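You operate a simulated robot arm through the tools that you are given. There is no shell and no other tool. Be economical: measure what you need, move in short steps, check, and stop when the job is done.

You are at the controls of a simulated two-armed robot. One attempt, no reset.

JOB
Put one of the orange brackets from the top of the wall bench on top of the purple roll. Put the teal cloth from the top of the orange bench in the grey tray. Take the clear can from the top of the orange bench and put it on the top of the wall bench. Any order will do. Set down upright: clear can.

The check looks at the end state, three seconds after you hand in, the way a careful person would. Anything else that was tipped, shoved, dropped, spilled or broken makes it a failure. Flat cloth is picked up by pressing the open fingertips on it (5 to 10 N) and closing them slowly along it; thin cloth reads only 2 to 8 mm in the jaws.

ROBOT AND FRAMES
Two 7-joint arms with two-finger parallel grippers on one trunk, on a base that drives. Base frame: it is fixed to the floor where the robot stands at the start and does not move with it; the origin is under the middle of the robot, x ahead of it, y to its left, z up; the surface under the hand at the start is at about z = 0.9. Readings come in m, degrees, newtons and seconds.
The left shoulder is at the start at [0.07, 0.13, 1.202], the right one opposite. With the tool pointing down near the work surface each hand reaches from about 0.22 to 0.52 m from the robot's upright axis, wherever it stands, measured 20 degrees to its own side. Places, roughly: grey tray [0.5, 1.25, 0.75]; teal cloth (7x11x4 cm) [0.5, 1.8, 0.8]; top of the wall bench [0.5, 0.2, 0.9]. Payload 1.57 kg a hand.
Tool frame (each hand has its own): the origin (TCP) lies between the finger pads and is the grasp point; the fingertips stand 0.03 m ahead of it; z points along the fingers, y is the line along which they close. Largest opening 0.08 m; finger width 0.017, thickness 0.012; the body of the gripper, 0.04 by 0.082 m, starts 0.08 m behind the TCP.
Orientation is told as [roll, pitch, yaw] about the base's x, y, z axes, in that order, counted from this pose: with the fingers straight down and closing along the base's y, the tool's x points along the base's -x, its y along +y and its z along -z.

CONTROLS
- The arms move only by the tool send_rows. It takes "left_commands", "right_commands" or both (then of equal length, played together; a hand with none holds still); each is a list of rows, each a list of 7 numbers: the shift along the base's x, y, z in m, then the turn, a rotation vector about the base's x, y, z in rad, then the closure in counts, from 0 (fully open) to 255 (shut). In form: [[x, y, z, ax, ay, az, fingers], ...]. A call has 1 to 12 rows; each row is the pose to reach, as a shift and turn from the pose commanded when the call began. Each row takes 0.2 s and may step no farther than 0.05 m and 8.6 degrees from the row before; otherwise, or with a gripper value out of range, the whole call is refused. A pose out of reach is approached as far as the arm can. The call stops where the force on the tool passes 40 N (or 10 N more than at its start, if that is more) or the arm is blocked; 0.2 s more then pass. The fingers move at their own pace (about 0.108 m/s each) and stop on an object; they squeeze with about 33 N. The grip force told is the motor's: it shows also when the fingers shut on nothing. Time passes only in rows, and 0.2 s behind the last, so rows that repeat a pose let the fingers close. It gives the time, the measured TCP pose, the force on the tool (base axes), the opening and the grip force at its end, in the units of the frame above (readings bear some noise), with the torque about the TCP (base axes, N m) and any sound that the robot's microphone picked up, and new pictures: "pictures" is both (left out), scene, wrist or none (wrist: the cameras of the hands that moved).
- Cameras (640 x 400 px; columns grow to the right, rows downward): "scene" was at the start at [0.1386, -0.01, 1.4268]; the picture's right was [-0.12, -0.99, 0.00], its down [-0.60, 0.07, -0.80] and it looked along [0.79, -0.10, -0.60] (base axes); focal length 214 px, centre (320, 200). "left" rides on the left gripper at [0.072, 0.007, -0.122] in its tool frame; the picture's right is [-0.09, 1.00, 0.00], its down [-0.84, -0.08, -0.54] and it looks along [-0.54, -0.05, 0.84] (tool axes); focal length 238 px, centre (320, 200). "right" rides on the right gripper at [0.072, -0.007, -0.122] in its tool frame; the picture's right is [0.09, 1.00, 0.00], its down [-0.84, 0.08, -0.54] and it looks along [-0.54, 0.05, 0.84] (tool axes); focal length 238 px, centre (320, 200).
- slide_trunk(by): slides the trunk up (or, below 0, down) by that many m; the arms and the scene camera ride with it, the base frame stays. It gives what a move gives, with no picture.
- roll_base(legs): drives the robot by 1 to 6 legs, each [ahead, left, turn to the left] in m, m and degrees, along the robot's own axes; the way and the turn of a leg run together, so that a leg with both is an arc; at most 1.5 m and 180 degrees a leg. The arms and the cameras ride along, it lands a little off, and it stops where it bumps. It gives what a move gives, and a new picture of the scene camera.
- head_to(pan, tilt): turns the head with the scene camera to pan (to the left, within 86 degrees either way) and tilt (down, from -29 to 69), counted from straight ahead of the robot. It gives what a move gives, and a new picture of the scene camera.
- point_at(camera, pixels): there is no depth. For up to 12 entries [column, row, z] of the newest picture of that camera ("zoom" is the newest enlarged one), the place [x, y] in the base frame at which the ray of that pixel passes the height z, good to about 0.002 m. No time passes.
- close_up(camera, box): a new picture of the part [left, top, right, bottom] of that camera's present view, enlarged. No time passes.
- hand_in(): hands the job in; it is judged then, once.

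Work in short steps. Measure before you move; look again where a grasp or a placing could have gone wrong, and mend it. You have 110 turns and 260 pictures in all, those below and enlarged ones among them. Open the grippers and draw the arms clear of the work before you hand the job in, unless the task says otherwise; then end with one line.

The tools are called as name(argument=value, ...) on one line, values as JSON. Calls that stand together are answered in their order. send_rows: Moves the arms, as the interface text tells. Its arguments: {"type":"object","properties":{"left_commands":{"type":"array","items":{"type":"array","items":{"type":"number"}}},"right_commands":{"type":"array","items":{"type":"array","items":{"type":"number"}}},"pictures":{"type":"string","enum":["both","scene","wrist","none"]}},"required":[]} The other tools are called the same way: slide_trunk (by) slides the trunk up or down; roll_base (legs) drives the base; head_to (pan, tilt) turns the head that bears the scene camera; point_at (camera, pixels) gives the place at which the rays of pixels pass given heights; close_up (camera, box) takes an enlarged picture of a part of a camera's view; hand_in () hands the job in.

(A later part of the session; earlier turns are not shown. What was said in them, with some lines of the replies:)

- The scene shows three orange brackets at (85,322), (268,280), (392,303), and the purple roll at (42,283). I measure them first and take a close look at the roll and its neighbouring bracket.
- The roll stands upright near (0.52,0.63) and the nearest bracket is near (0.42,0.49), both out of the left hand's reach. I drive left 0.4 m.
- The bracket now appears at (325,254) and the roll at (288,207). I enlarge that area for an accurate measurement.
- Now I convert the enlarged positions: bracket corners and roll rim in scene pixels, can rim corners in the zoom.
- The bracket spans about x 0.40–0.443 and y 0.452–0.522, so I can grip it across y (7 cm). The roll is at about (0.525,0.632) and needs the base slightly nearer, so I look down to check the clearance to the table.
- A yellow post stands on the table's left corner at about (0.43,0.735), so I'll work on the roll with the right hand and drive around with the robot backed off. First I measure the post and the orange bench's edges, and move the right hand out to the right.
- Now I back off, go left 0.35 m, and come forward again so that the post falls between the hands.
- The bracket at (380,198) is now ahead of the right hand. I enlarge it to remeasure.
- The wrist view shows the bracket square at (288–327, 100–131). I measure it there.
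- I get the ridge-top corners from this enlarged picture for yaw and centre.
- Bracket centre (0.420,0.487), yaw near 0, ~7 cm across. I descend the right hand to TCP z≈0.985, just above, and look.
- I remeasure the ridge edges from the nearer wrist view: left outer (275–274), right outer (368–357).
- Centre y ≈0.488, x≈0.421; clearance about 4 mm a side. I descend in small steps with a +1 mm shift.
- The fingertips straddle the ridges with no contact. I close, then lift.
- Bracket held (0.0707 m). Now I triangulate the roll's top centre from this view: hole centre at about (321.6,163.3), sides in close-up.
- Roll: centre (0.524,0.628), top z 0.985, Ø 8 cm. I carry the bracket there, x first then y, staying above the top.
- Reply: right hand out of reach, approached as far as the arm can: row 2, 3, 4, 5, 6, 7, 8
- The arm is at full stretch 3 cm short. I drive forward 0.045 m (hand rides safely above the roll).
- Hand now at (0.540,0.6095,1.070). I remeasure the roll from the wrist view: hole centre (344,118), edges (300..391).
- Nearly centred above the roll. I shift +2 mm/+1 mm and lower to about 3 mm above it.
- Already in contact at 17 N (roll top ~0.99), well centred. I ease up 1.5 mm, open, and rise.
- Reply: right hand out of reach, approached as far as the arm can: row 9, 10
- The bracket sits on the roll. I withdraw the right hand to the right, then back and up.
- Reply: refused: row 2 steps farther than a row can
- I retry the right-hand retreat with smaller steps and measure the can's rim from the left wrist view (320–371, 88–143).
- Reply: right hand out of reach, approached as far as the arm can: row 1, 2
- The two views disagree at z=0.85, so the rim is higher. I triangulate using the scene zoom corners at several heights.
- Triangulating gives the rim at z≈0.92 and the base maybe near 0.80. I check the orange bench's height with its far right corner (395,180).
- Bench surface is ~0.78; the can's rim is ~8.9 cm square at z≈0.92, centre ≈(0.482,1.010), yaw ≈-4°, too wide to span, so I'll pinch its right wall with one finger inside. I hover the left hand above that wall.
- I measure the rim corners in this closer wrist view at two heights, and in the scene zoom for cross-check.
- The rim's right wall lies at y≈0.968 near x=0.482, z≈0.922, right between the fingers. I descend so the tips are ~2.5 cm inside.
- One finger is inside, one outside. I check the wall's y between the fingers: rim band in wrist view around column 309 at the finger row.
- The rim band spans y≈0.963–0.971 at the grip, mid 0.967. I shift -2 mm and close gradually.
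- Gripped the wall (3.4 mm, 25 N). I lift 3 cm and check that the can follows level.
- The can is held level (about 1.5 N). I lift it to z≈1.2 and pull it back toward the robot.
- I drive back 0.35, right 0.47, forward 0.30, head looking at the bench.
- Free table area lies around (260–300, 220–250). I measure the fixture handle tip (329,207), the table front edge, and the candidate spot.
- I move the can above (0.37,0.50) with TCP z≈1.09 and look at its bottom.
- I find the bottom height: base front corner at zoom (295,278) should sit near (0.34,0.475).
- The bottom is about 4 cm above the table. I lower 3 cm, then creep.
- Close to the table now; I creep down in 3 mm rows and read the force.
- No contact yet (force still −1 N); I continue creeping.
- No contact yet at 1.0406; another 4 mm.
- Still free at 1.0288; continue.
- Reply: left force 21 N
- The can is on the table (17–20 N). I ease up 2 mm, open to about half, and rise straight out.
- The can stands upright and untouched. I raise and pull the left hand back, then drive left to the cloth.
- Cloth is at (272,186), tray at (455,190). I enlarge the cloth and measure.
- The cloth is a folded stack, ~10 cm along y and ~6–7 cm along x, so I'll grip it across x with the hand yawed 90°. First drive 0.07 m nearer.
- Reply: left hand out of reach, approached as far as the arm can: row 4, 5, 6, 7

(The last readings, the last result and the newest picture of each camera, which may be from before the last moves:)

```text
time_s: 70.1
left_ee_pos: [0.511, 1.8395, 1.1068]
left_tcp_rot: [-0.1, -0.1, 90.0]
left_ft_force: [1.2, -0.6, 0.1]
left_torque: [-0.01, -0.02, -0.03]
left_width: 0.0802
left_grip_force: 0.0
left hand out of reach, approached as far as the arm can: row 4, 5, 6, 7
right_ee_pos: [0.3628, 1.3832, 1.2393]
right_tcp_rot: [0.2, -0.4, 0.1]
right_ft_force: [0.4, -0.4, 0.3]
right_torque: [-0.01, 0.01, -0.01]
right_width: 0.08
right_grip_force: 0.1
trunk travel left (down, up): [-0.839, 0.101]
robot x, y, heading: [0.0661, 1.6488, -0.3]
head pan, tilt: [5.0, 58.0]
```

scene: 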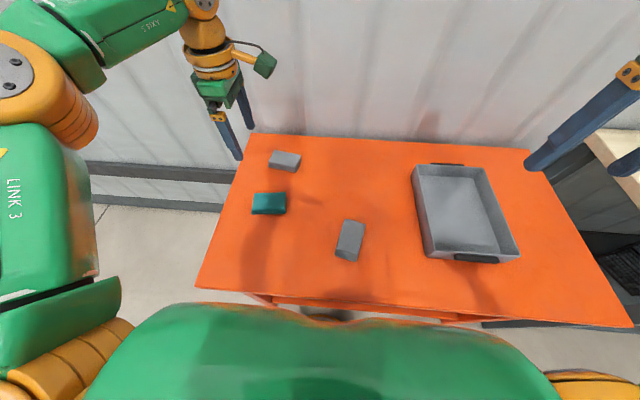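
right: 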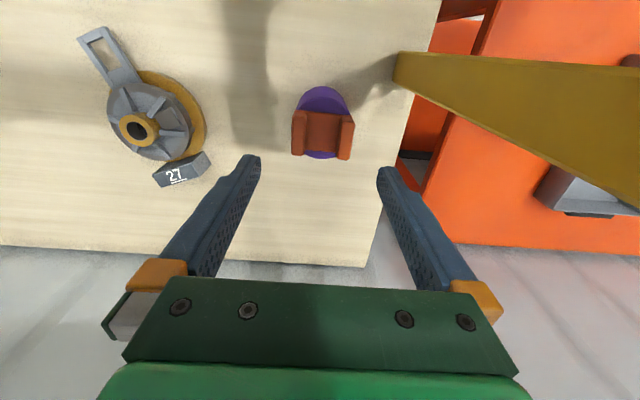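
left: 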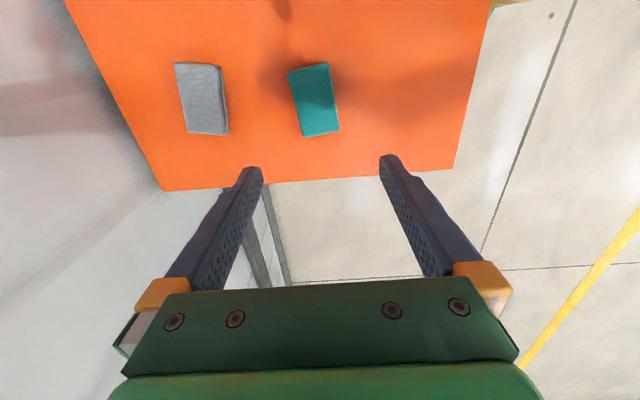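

Hand yawed 90°. I measure the cloth corners in this wrist view: (289,71), (328,62), (340,129), (303,137).

close_up(camera="left", box=[240, 40, 400, 160])

point_at(camera="left", pixels=[[289, 71, 0.82], [328, 62, 0.82], [340, 129, 0.82], [303, 137, 0.82], [289, 71, 0.84], [340, 129, 0.84], [289, 71, 0.8], [340, 129, 0.8]])

close_up(camera="scene", box=[236, 180, 300, 225])

```text
3.33 times, centred on (320, 100) of left
```

zoom: 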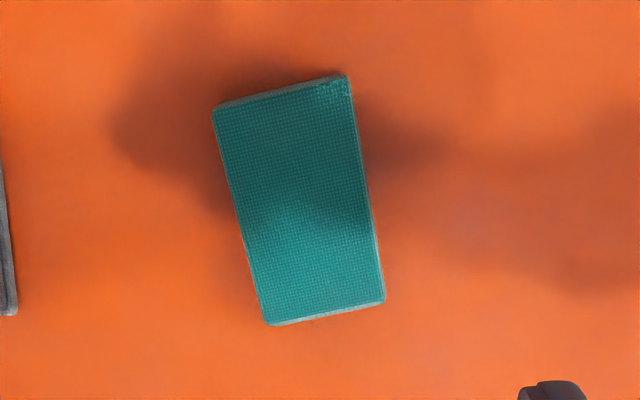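

```text
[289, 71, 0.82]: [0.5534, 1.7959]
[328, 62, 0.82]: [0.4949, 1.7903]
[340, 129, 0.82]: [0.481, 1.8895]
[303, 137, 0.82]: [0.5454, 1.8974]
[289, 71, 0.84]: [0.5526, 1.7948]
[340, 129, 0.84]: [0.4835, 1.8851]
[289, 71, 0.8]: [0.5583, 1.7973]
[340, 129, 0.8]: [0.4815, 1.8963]
```

```text
8.89 times, centred on (268, 202) of scene
```

zoom: 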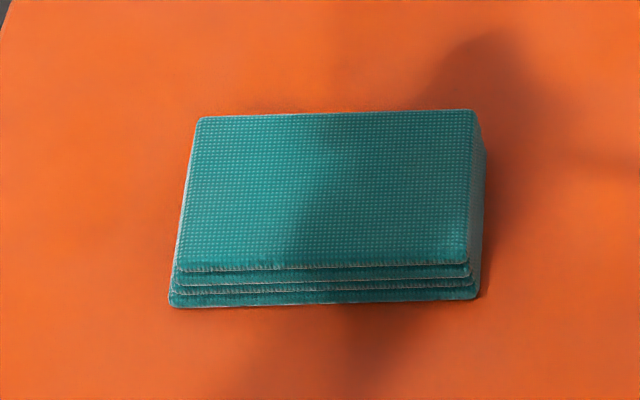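

Cloth centre (0.519,1.843), ~6.5 cm across, yawed ~6°. I descend over it to TCP z≈0.89 and look again.

send_rows(left_commands=[[0.004, 0.002, -0.03, 0, 0, 0.05, 0], [0.008, 0.003, -0.07, 0, 0, 0.105, 0], [0.008, 0.003, -0.11, 0, 0, 0.105, 0], [0.008, 0.003, -0.15, 0, 0, 0.105, 0], [0.008, 0.003, -0.19, 0, 0, 0.105, 0], [0.008, 0.003, -0.215, 0, 0, 0.105, 0], [0.008, 0.003, -0.215, 0, 0, 0.105, 0]])

close_up(camera="left", box=[220, 60, 420, 200])

```text
time_s: 71.7
left_ee_pos: [0.5193, 1.8421, 0.8911]
left_tcp_rot: [-0.1, 0.1, 95.9]
left_ft_force: [-0.5, -1.0, 0.2]
left_torque: [-0.03, -0.03, 0.0]
left_width: 0.0803
left_grip_force: 0.0
right_ee_pos: [0.3628, 1.3824, 1.2384]
right_tcp_rot: [0.1, -0.3, 0.1]
right_ft_force: [0.0, -0.6, 0.4]
right_torque: [-0.02, 0.03, 0.0]
right_width: 0.08
right_grip_force: 0.0
trunk travel left (down, up): [-0.839, 0.101]
robot x, y, heading: [0.0658, 1.6464, 0.2]
head pan, tilt: [5.0, 58.0]
```

scene: 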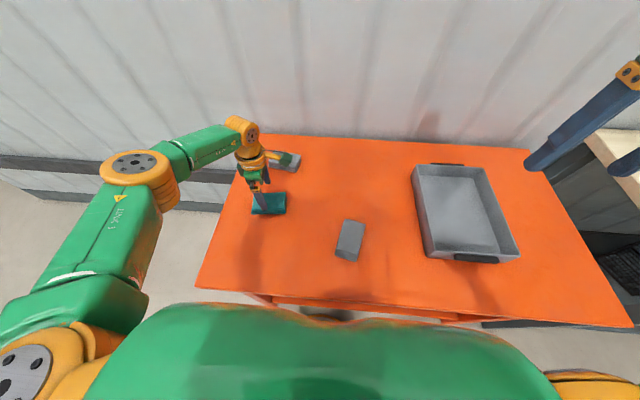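
left: 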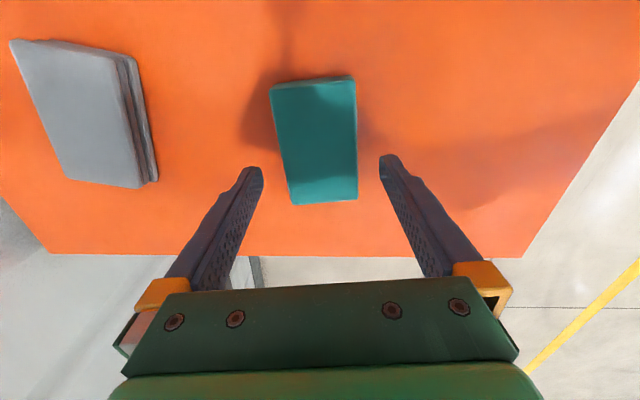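

```text
2.86 times, centred on (320, 130) of left
```

zoom: 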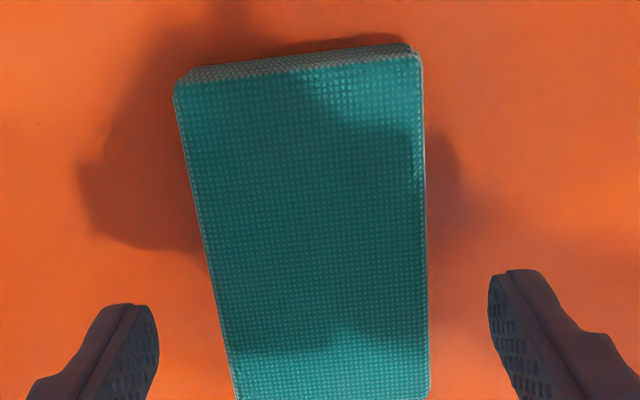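

I remeasure the cloth's edges in this view for final alignment.

point_at(camera="left", pixels=[[275, 92, 0.83], [367, 81, 0.83], [301, 202, 0.83], [369, 198, 0.83], [271, 88, 0.83], [357, 80, 0.83], [293, 203, 0.83], [357, 198, 0.83], [257, 170, 0.862], [386, 160, 0.862]])

```text
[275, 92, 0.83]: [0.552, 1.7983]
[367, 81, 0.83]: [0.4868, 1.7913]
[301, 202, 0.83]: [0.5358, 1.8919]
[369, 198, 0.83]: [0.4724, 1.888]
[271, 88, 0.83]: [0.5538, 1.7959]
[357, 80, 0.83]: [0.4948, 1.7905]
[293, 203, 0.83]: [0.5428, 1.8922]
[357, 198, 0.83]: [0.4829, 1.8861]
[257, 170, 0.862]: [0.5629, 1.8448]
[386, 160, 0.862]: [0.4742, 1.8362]
```

Aligned (mid x≈0.518, yaw ≈6.5°). I descend to TCP z≈0.837, just above the bench, and close.

send_rows(left_commands=[[-0.001, 0, -0.015, 0, 0, 0.01, 0], [-0.001, 0, -0.03, 0, 0, 0.01, 0], [-0.001, 0, -0.045, 0, 0, 0.01, 0], [-0.001, 0, -0.054, 0, 0, 0.01, 0], [-0.001, 0, -0.054, 0, 0, 0.01, 0]], pictures="wrist")

```text
time_s: 72.9
left_ee_pos: [0.5174, 1.8423, 0.8388]
left_tcp_rot: [-0.1, 0.0, 96.5]
left_ft_force: [0.0, 0.5, 0.1]
left_torque: [-0.02, 0.03, 0.0]
left_width: 0.0797
left_grip_force: 0.1
right_ee_pos: [0.3637, 1.3829, 1.2388]
right_tcp_rot: [0.3, -0.2, 0.2]
right_ft_force: [1.2, 0.5, 0.2]
right_torque: [0.02, 0.04, -0.02]
right_width: 0.0798
right_grip_force: 0.0
trunk travel left (down, up): [-0.839, 0.101]
robot x, y, heading: [0.0616, 1.6476, -0.3]
head pan, tilt: [5.0, 58.0]
```

left: 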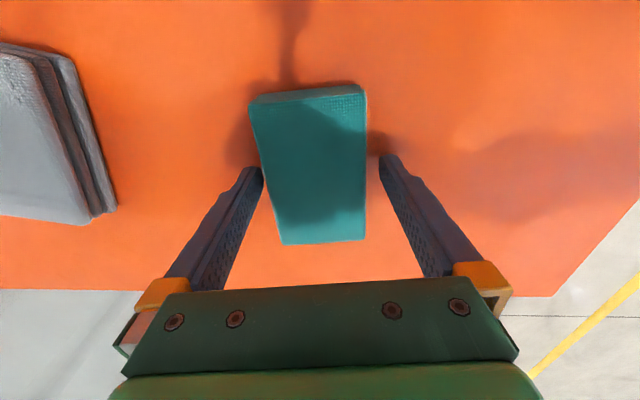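

The fingers straddle the stack. I lower 4 mm more and close gradually, then lift a bit.

send_rows(left_commands=[[0.001, 0, -0.004, 0, 0, 0, 0], [0.001, 0, -0.004, 0, 0, 0, 40], [0.001, 0, -0.004, 0, 0, 0, 80], [0.001, 0, -0.004, 0, 0, 0, 120], [0.001, 0, -0.004, 0, 0, 0, 160], [0.001, 0, -0.004, 0, 0, 0, 200], [0.001, 0, -0.004, 0, 0, 0, 200], [0.001, 0, 0.02, 0, 0, 0, 200], [0.001, 0, 0.05, 0, 0, 0, 200], [0.001, 0, 0.05, 0, 0, 0, 200]])

```text
time_s: 75.1
left_ee_pos: [0.5196, 1.8439, 0.8869]
left_tcp_rot: [-0.1, 0.0, 96.5]
left_ft_force: [0.4, 0.6, -0.1]
left_torque: [0.01, -0.04, -0.05]
left_width: 0.0638
left_grip_force: 32.9
right_ee_pos: [0.3638, 1.3833, 1.2391]
right_tcp_rot: [0.1, -0.3, 0.1]
right_ft_force: [0.1, -0.9, 0.5]
right_torque: [0.0, -0.05, -0.03]
right_width: 0.0798
right_grip_force: 0.1
trunk travel left (down, up): [-0.839, 0.101]
robot x, y, heading: [0.0647, 1.6487, -0.4]
head pan, tilt: [5.0, 58.0]
```

scene: 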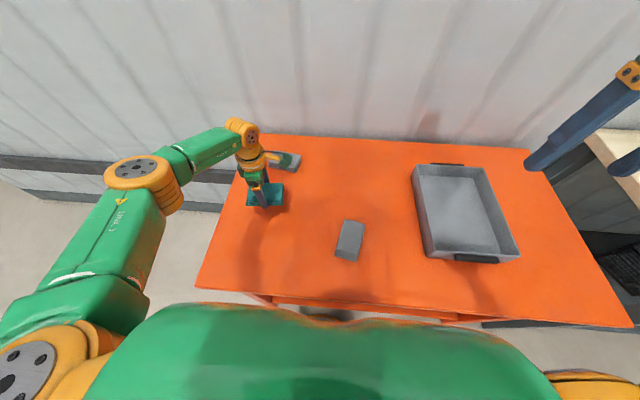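
left: 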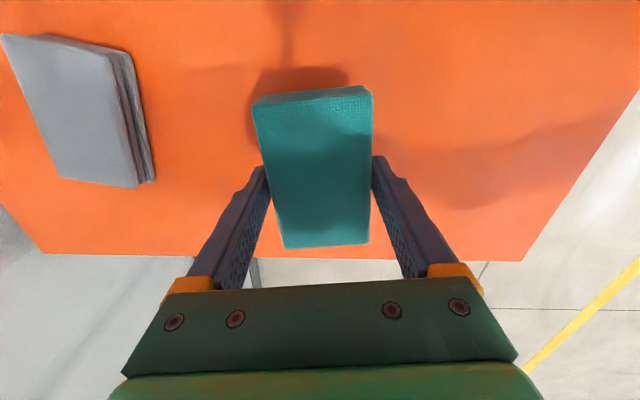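

Cloth is held (64 mm). I lift it to z≈1.1 and pull both hands back before driving toward the tray.

send_rows(left_commands=[[0, 0, 0.04, 0, 0, 0, 200], [-0.01, 0, 0.08, 0, 0, 0, 200], [-0.04, 0, 0.11, 0, 0, 0, 200], [-0.07, 0, 0.14, 0, 0, 0, 200], [-0.09, 0, 0.17, 0, 0, 0, 200], [-0.1, 0, 0.2, 0, 0, 0, 200]], right_commands=[[-0.02, 0, 0, 0, 0, 0, 0], [-0.04, 0, 0, 0, 0, 0, 0], [-0.06, 0, 0, 0, 0, 0, 0], [-0.08, 0, 0, 0, 0, 0, 0], [-0.09, 0.01, 0, 0, 0, 0, 0], [-0.1, 0.02, 0, 0, 0, 0, 0]], pictures="none")

roll_base(legs=[[-0.05, 0, 0], [0, -0.5, 0], [0.05, 0, 0]])

head_to(pan=15, tilt=58)

```text
time_s: 76.5
left_ee_pos: [0.4184, 1.8429, 1.0895]
left_tcp_rot: [-0.2, -0.1, 96.5]
left_ft_force: [0.2, 0.2, -0.3]
left_torque: [0.03, -0.01, -0.01]
left_width: 0.064
left_grip_force: 33.1
right_ee_pos: [0.283, 1.423, 1.2212]
right_tcp_rot: [0.1, -0.2, 0.1]
right_ft_force: [0.1, -0.3, -0.4]
right_torque: [0.02, 0.0, -0.01]
right_width: 0.0802
right_grip_force: 0.1
right hand out of reach, approached as far as the arm can: row 2, 3, 4, 5, 6
trunk travel left (down, up): [-0.839, 0.101]
robot x, y, heading: [0.0627, 1.649, -0.1]
head pan, tilt: [5.0, 58.0]
```

```text
time_s: 80.5
left_ee_pos: [0.4106, 1.3445, 1.0905]
left_tcp_rot: [-0.5, 0.0, 96.3]
left_ft_force: [-0.6, 0.8, -0.8]
left_torque: [0.01, -0.07, 0.0]
left_width: 0.0642
left_grip_force: 32.8
right_ee_pos: [0.2729, 0.9244, 1.2225]
right_tcp_rot: [0.1, -0.6, -0.1]
right_ft_force: [-0.8, 0.0, 0.8]
right_torque: [-0.06, -0.05, -0.01]
right_width: 0.08
right_grip_force: 0.1
trunk travel left (down, up): [-0.839, 0.101]
robot x, y, heading: [0.0619, 1.1509, -0.4]
head pan, tilt: [5.0, 58.0]
```

scene: 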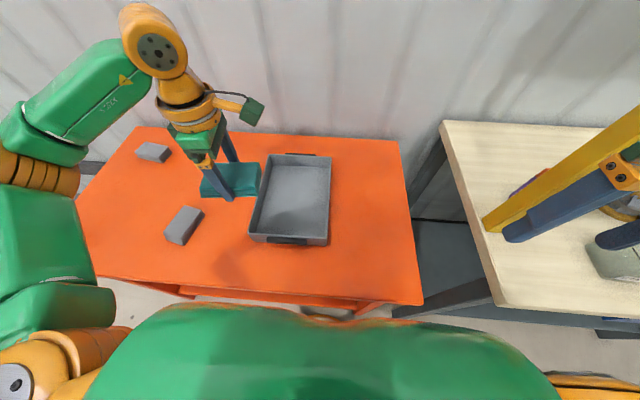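

```text
time_s: 81.2
left_ee_pos: [0.4166, 1.3453, 1.0888]
left_tcp_rot: [-0.2, 0.0, 96.3]
left_ft_force: [-0.4, 1.2, -1.1]
left_torque: [-0.01, 0.06, -0.03]
left_width: 0.0639
left_grip_force: 33.2
right_ee_pos: [0.2794, 0.9252, 1.2207]
right_tcp_rot: [0.0, -0.2, 0.0]
right_ft_force: [-0.2, 0.1, -0.3]
right_torque: [0.01, -0.03, -0.01]
right_width: 0.0799
right_grip_force: 0.0
trunk travel left (down, up): [-0.839, 0.101]
robot x, y, heading: [0.0623, 1.1523, 0.0]
head pan, tilt: [15.0, 58.0]
```

scene: 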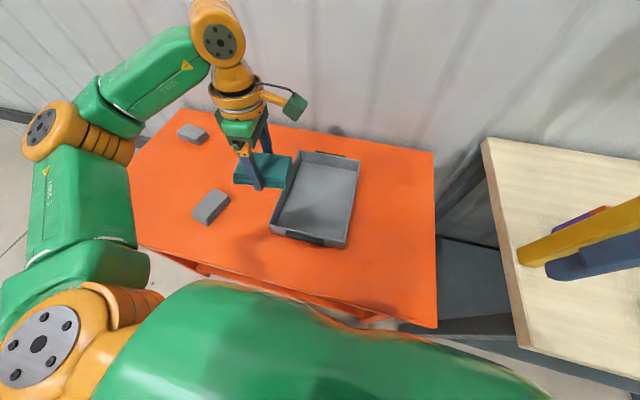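

Tray rim corners appear at (271,230), (343,246), (360,160), (303,152). I measure the rim and floor centre.

point_at(camera="scene", pixels=[[271, 229, 0.85], [344, 243, 0.85], [360, 160, 0.85], [303, 152, 0.85], [280, 227, 0.805], [340, 238, 0.805], [318, 196, 0.805]])

close_up(camera="scene", box=[220, 130, 380, 260])

```text
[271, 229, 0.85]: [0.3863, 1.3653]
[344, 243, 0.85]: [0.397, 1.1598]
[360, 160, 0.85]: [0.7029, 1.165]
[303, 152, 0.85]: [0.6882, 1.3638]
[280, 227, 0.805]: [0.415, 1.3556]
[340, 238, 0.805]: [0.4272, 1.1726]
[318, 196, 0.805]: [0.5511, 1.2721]
```

```text
3.08 times, centred on (300, 195) of scene
```

zoom: 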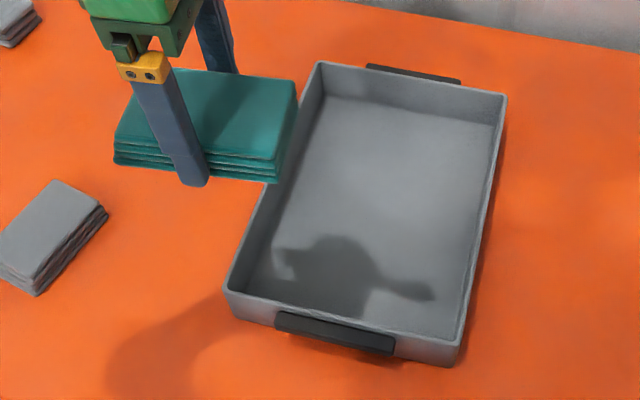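

I carry the cloth over (0.50,1.263) and lower it to TCP z≈0.87.

send_rows(left_commands=[[0.03, -0.03, 0, 0, 0, 0, 200], [0.06, -0.06, 0, 0, 0, -0.05, 200], [0.085, -0.082, 0, 0, 0, -0.1, 200], [0.085, -0.082, -0.04, 0, 0, -0.1, 200], [0.085, -0.082, -0.08, 0, 0, -0.1, 200], [0.085, -0.082, -0.12, 0, 0, -0.1, 200], [0.085, -0.082, -0.16, 0, 0, -0.1, 200], [0.085, -0.082, -0.2, 0, 0, -0.1, 200], [0.085, -0.082, -0.22, 0, 0, -0.1, 200], [0.085, -0.082, -0.22, 0, 0, -0.1, 200]])

```text
time_s: 83.4
left_ee_pos: [0.5023, 1.2626, 0.8679]
left_tcp_rot: [-0.1, -0.1, 90.6]
left_ft_force: [-0.1, 0.4, -0.8]
left_torque: [-0.01, -0.03, 0.02]
left_width: 0.0639
left_grip_force: 33.0
right_ee_pos: [0.2819, 0.9242, 1.2206]
right_tcp_rot: [0.2, -0.2, 0.0]
right_ft_force: [0.2, 0.1, -0.3]
right_torque: [0.0, -0.02, 0.03]
right_width: 0.0804
right_grip_force: 0.1
trunk travel left (down, up): [-0.839, 0.101]
robot x, y, heading: [0.0586, 1.1486, -0.1]
head pan, tilt: [15.0, 58.0]
```

scene: 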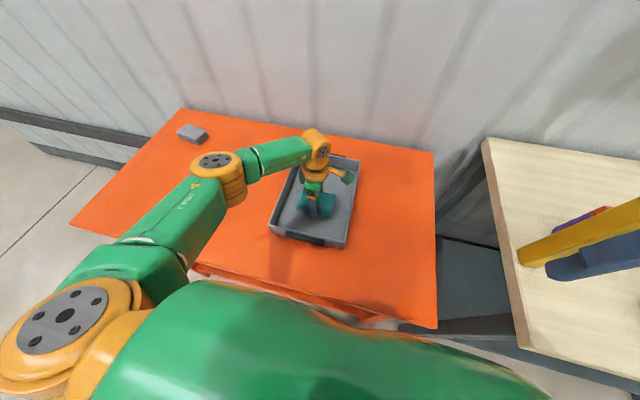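
left: 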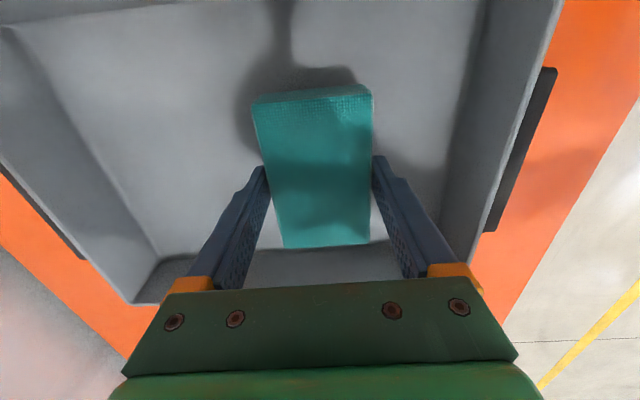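

The cloth is well inside the tray. I lower in small steps to touch the tray floor.

send_rows(left_commands=[[0, 0, -0.008, 0, 0, 0, 200], [0, 0, -0.016, 0, 0, 0, 200], [0, 0, -0.022, 0, 0, 0, 200], [0, 0, -0.025, 0, 0, 0, 200], [0, 0, -0.025, 0, 0, 0, 200]], pictures="none")

```text
time_s: 84.6
left_ee_pos: [0.5026, 1.2642, 0.843]
left_tcp_rot: [-0.2, 0.0, 90.6]
left_ft_force: [-0.5, 0.5, -0.5]
left_torque: [0.0, 0.03, 0.02]
left_width: 0.064
left_grip_force: 32.9
right_ee_pos: [0.2804, 0.925, 1.2207]
right_tcp_rot: [0.2, -0.3, 0.0]
right_ft_force: [-0.4, -0.1, -0.9]
right_torque: [0.03, -0.01, -0.02]
right_width: 0.0802
right_grip_force: 0.1
trunk travel left (down, up): [-0.839, 0.101]
robot x, y, heading: [0.0623, 1.1516, -0.4]
head pan, tilt: [15.0, 58.0]
```

Almost at the floor, within a few mm; I lower 2 mm more, open, and rise.

send_rows(left_commands=[[0, 0, -0.002, 0, 0, 0, 200], [0, 0, -0.002, 0, 0, 0, 100], [0, 0, -0.002, 0, 0, 0, 0], [0, 0, -0.002, 0, 0, 0, 0], [0, 0, 0.01, 0, 0, 0, 0], [0, 0, 0.04, 0, 0, 0, 0], [0, 0, 0.08, 0, 0, 0, 0], [0, 0, 0.12, 0, 0, 0, 0], [0, 0, 0.16, 0, 0, 0, 0], [-0.01, 0, 0.2, 0, 0, 0, 0], [-0.03, 0.03, 0.23, 0, 0, 0, 0]])

close_up(camera="scene", box=[240, 130, 380, 260])

```text
time_s: 87.0
left_ee_pos: [0.4712, 1.293, 1.0758]
left_tcp_rot: [-0.2, 0.1, 90.7]
left_ft_force: [-0.4, 1.3, 0.1]
left_torque: [-0.02, 0.01, 0.01]
left_width: 0.0799
left_grip_force: 0.1
right_ee_pos: [0.2795, 0.9274, 1.2214]
right_tcp_rot: [0.1, -0.3, 0.0]
right_ft_force: [0.6, 0.5, 0.3]
right_torque: [0.01, 0.01, -0.06]
right_width: 0.0801
right_grip_force: 0.1
trunk travel left (down, up): [-0.839, 0.101]
robot x, y, heading: [0.0635, 1.1522, -0.3]
head pan, tilt: [15.0, 58.0]
```

scene: 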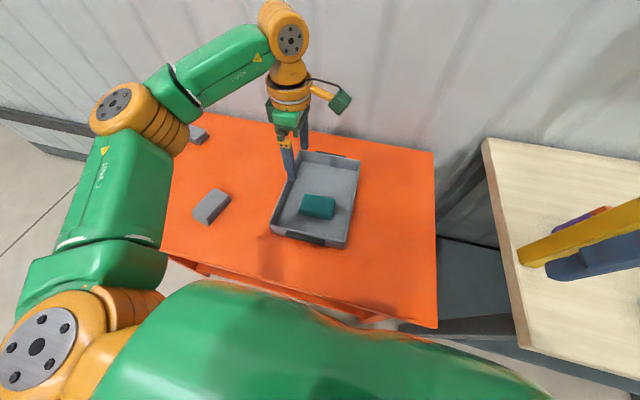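
left: 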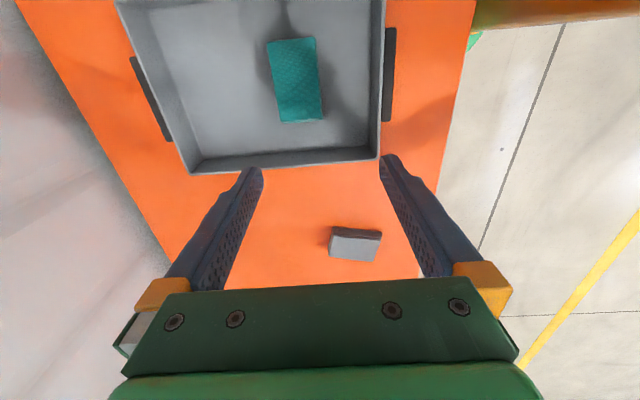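

```text
3.08 times, centred on (310, 195) of scene
```

zoom: 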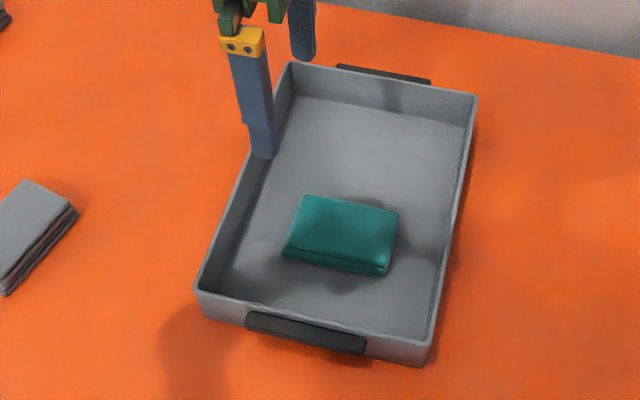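

The cloth lies flat in the tray. I raise and withdraw the left hand, back the robot off, and look at the wall bench for a final check.

send_rows(left_commands=[[-0.02, 0, 0.03, 0, 0, 0, 0], [-0.05, 0, 0.06, 0, 0, 0, 0], [-0.08, 0, 0.09, 0, 0, 0, 0], [-0.11, 0, 0.12, 0, 0, 0, 0]], pictures="none")

roll_base(legs=[[-0.35, 0, 0]])

head_to(pan=-45, tilt=35)

```text
time_s: 88.0
left_ee_pos: [0.3601, 1.2922, 1.1954]
left_tcp_rot: [-0.2, -0.1, 90.6]
left_ft_force: [0.3, -0.4, 0.6]
left_torque: [-0.02, -0.04, 0.02]
left_width: 0.08
left_grip_force: 0.1
right_ee_pos: [0.2807, 0.9252, 1.2216]
right_tcp_rot: [0.2, -0.4, 0.0]
right_ft_force: [0.2, 0.2, 0.3]
right_torque: [-0.01, -0.05, 0.03]
right_width: 0.0801
right_grip_force: 0.1
trunk travel left (down, up): [-0.839, 0.101]
robot x, y, heading: [0.06, 1.1517, -0.4]
head pan, tilt: [15.0, 58.0]
```

```text
time_s: 90.3
left_ee_pos: [0.0128, 1.296, 1.1928]
left_tcp_rot: [-0.1, 0.0, 91.0]
left_ft_force: [0.2, 0.7, -0.7]
left_torque: [-0.01, 0.05, -0.05]
left_width: 0.0799
left_grip_force: 0.0
right_ee_pos: [-0.0666, 0.927, 1.2206]
right_tcp_rot: [0.2, -0.1, 0.4]
right_ft_force: [0.8, -0.6, -0.2]
right_torque: [0.05, 0.01, 0.02]
right_width: 0.0801
right_grip_force: 0.2
trunk travel left (down, up): [-0.839, 0.101]
robot x, y, heading: [-0.2916, 1.1503, -0.0]
head pan, tilt: [15.0, 58.0]
```

scene: 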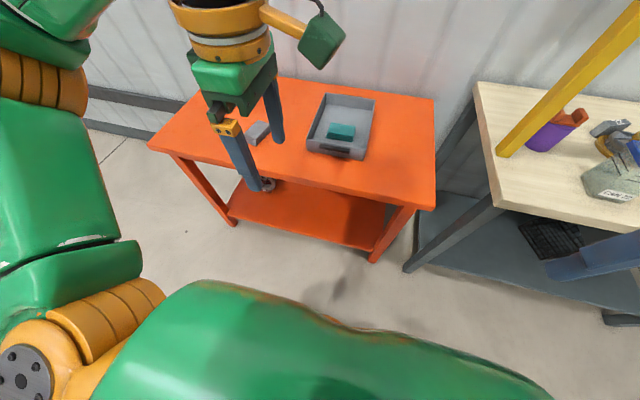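

```text
time_s: 91.6
left_ee_pos: [0.0096, 1.2954, 1.1937]
left_tcp_rot: [0.0, 0.1, 91.0]
left_ft_force: [0.6, 0.3, -0.9]
left_torque: [0.0, 0.0, 0.0]
left_width: 0.0799
left_grip_force: 0.2
right_ee_pos: [-0.0693, 0.9256, 1.2206]
right_tcp_rot: [0.2, -0.2, 0.3]
right_ft_force: [0.4, 0.5, 0.2]
right_torque: [0.0, 0.01, 0.01]
right_width: 0.0801
right_grip_force: 0.1
trunk travel left (down, up): [-0.839, 0.101]
robot x, y, heading: [-0.2889, 1.1512, 0.0]
head pan, tilt: [-45.0, 35.0]
```

scene: 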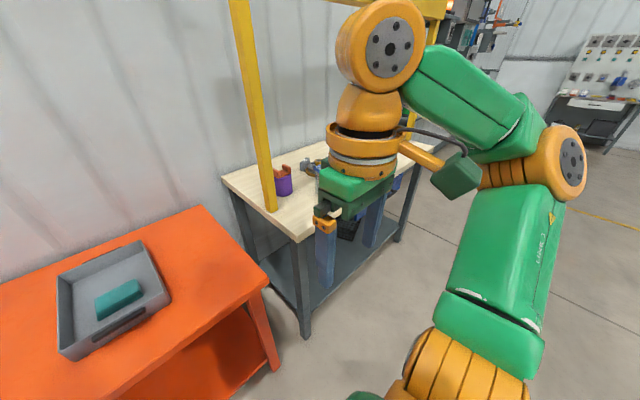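

The bracket is on the roll (283,172), the cloth is in the tray (118,298), and the picture before showed the can upright on the wall bench. Both hands are open and clear, so I hand in.

hand_in()

```text
The job is handed in.
```

I've handed the job in: an orange bracket is on top of the purple roll, the teal cloth is in the grey tray, and the clear can stands upright on the wall bench.
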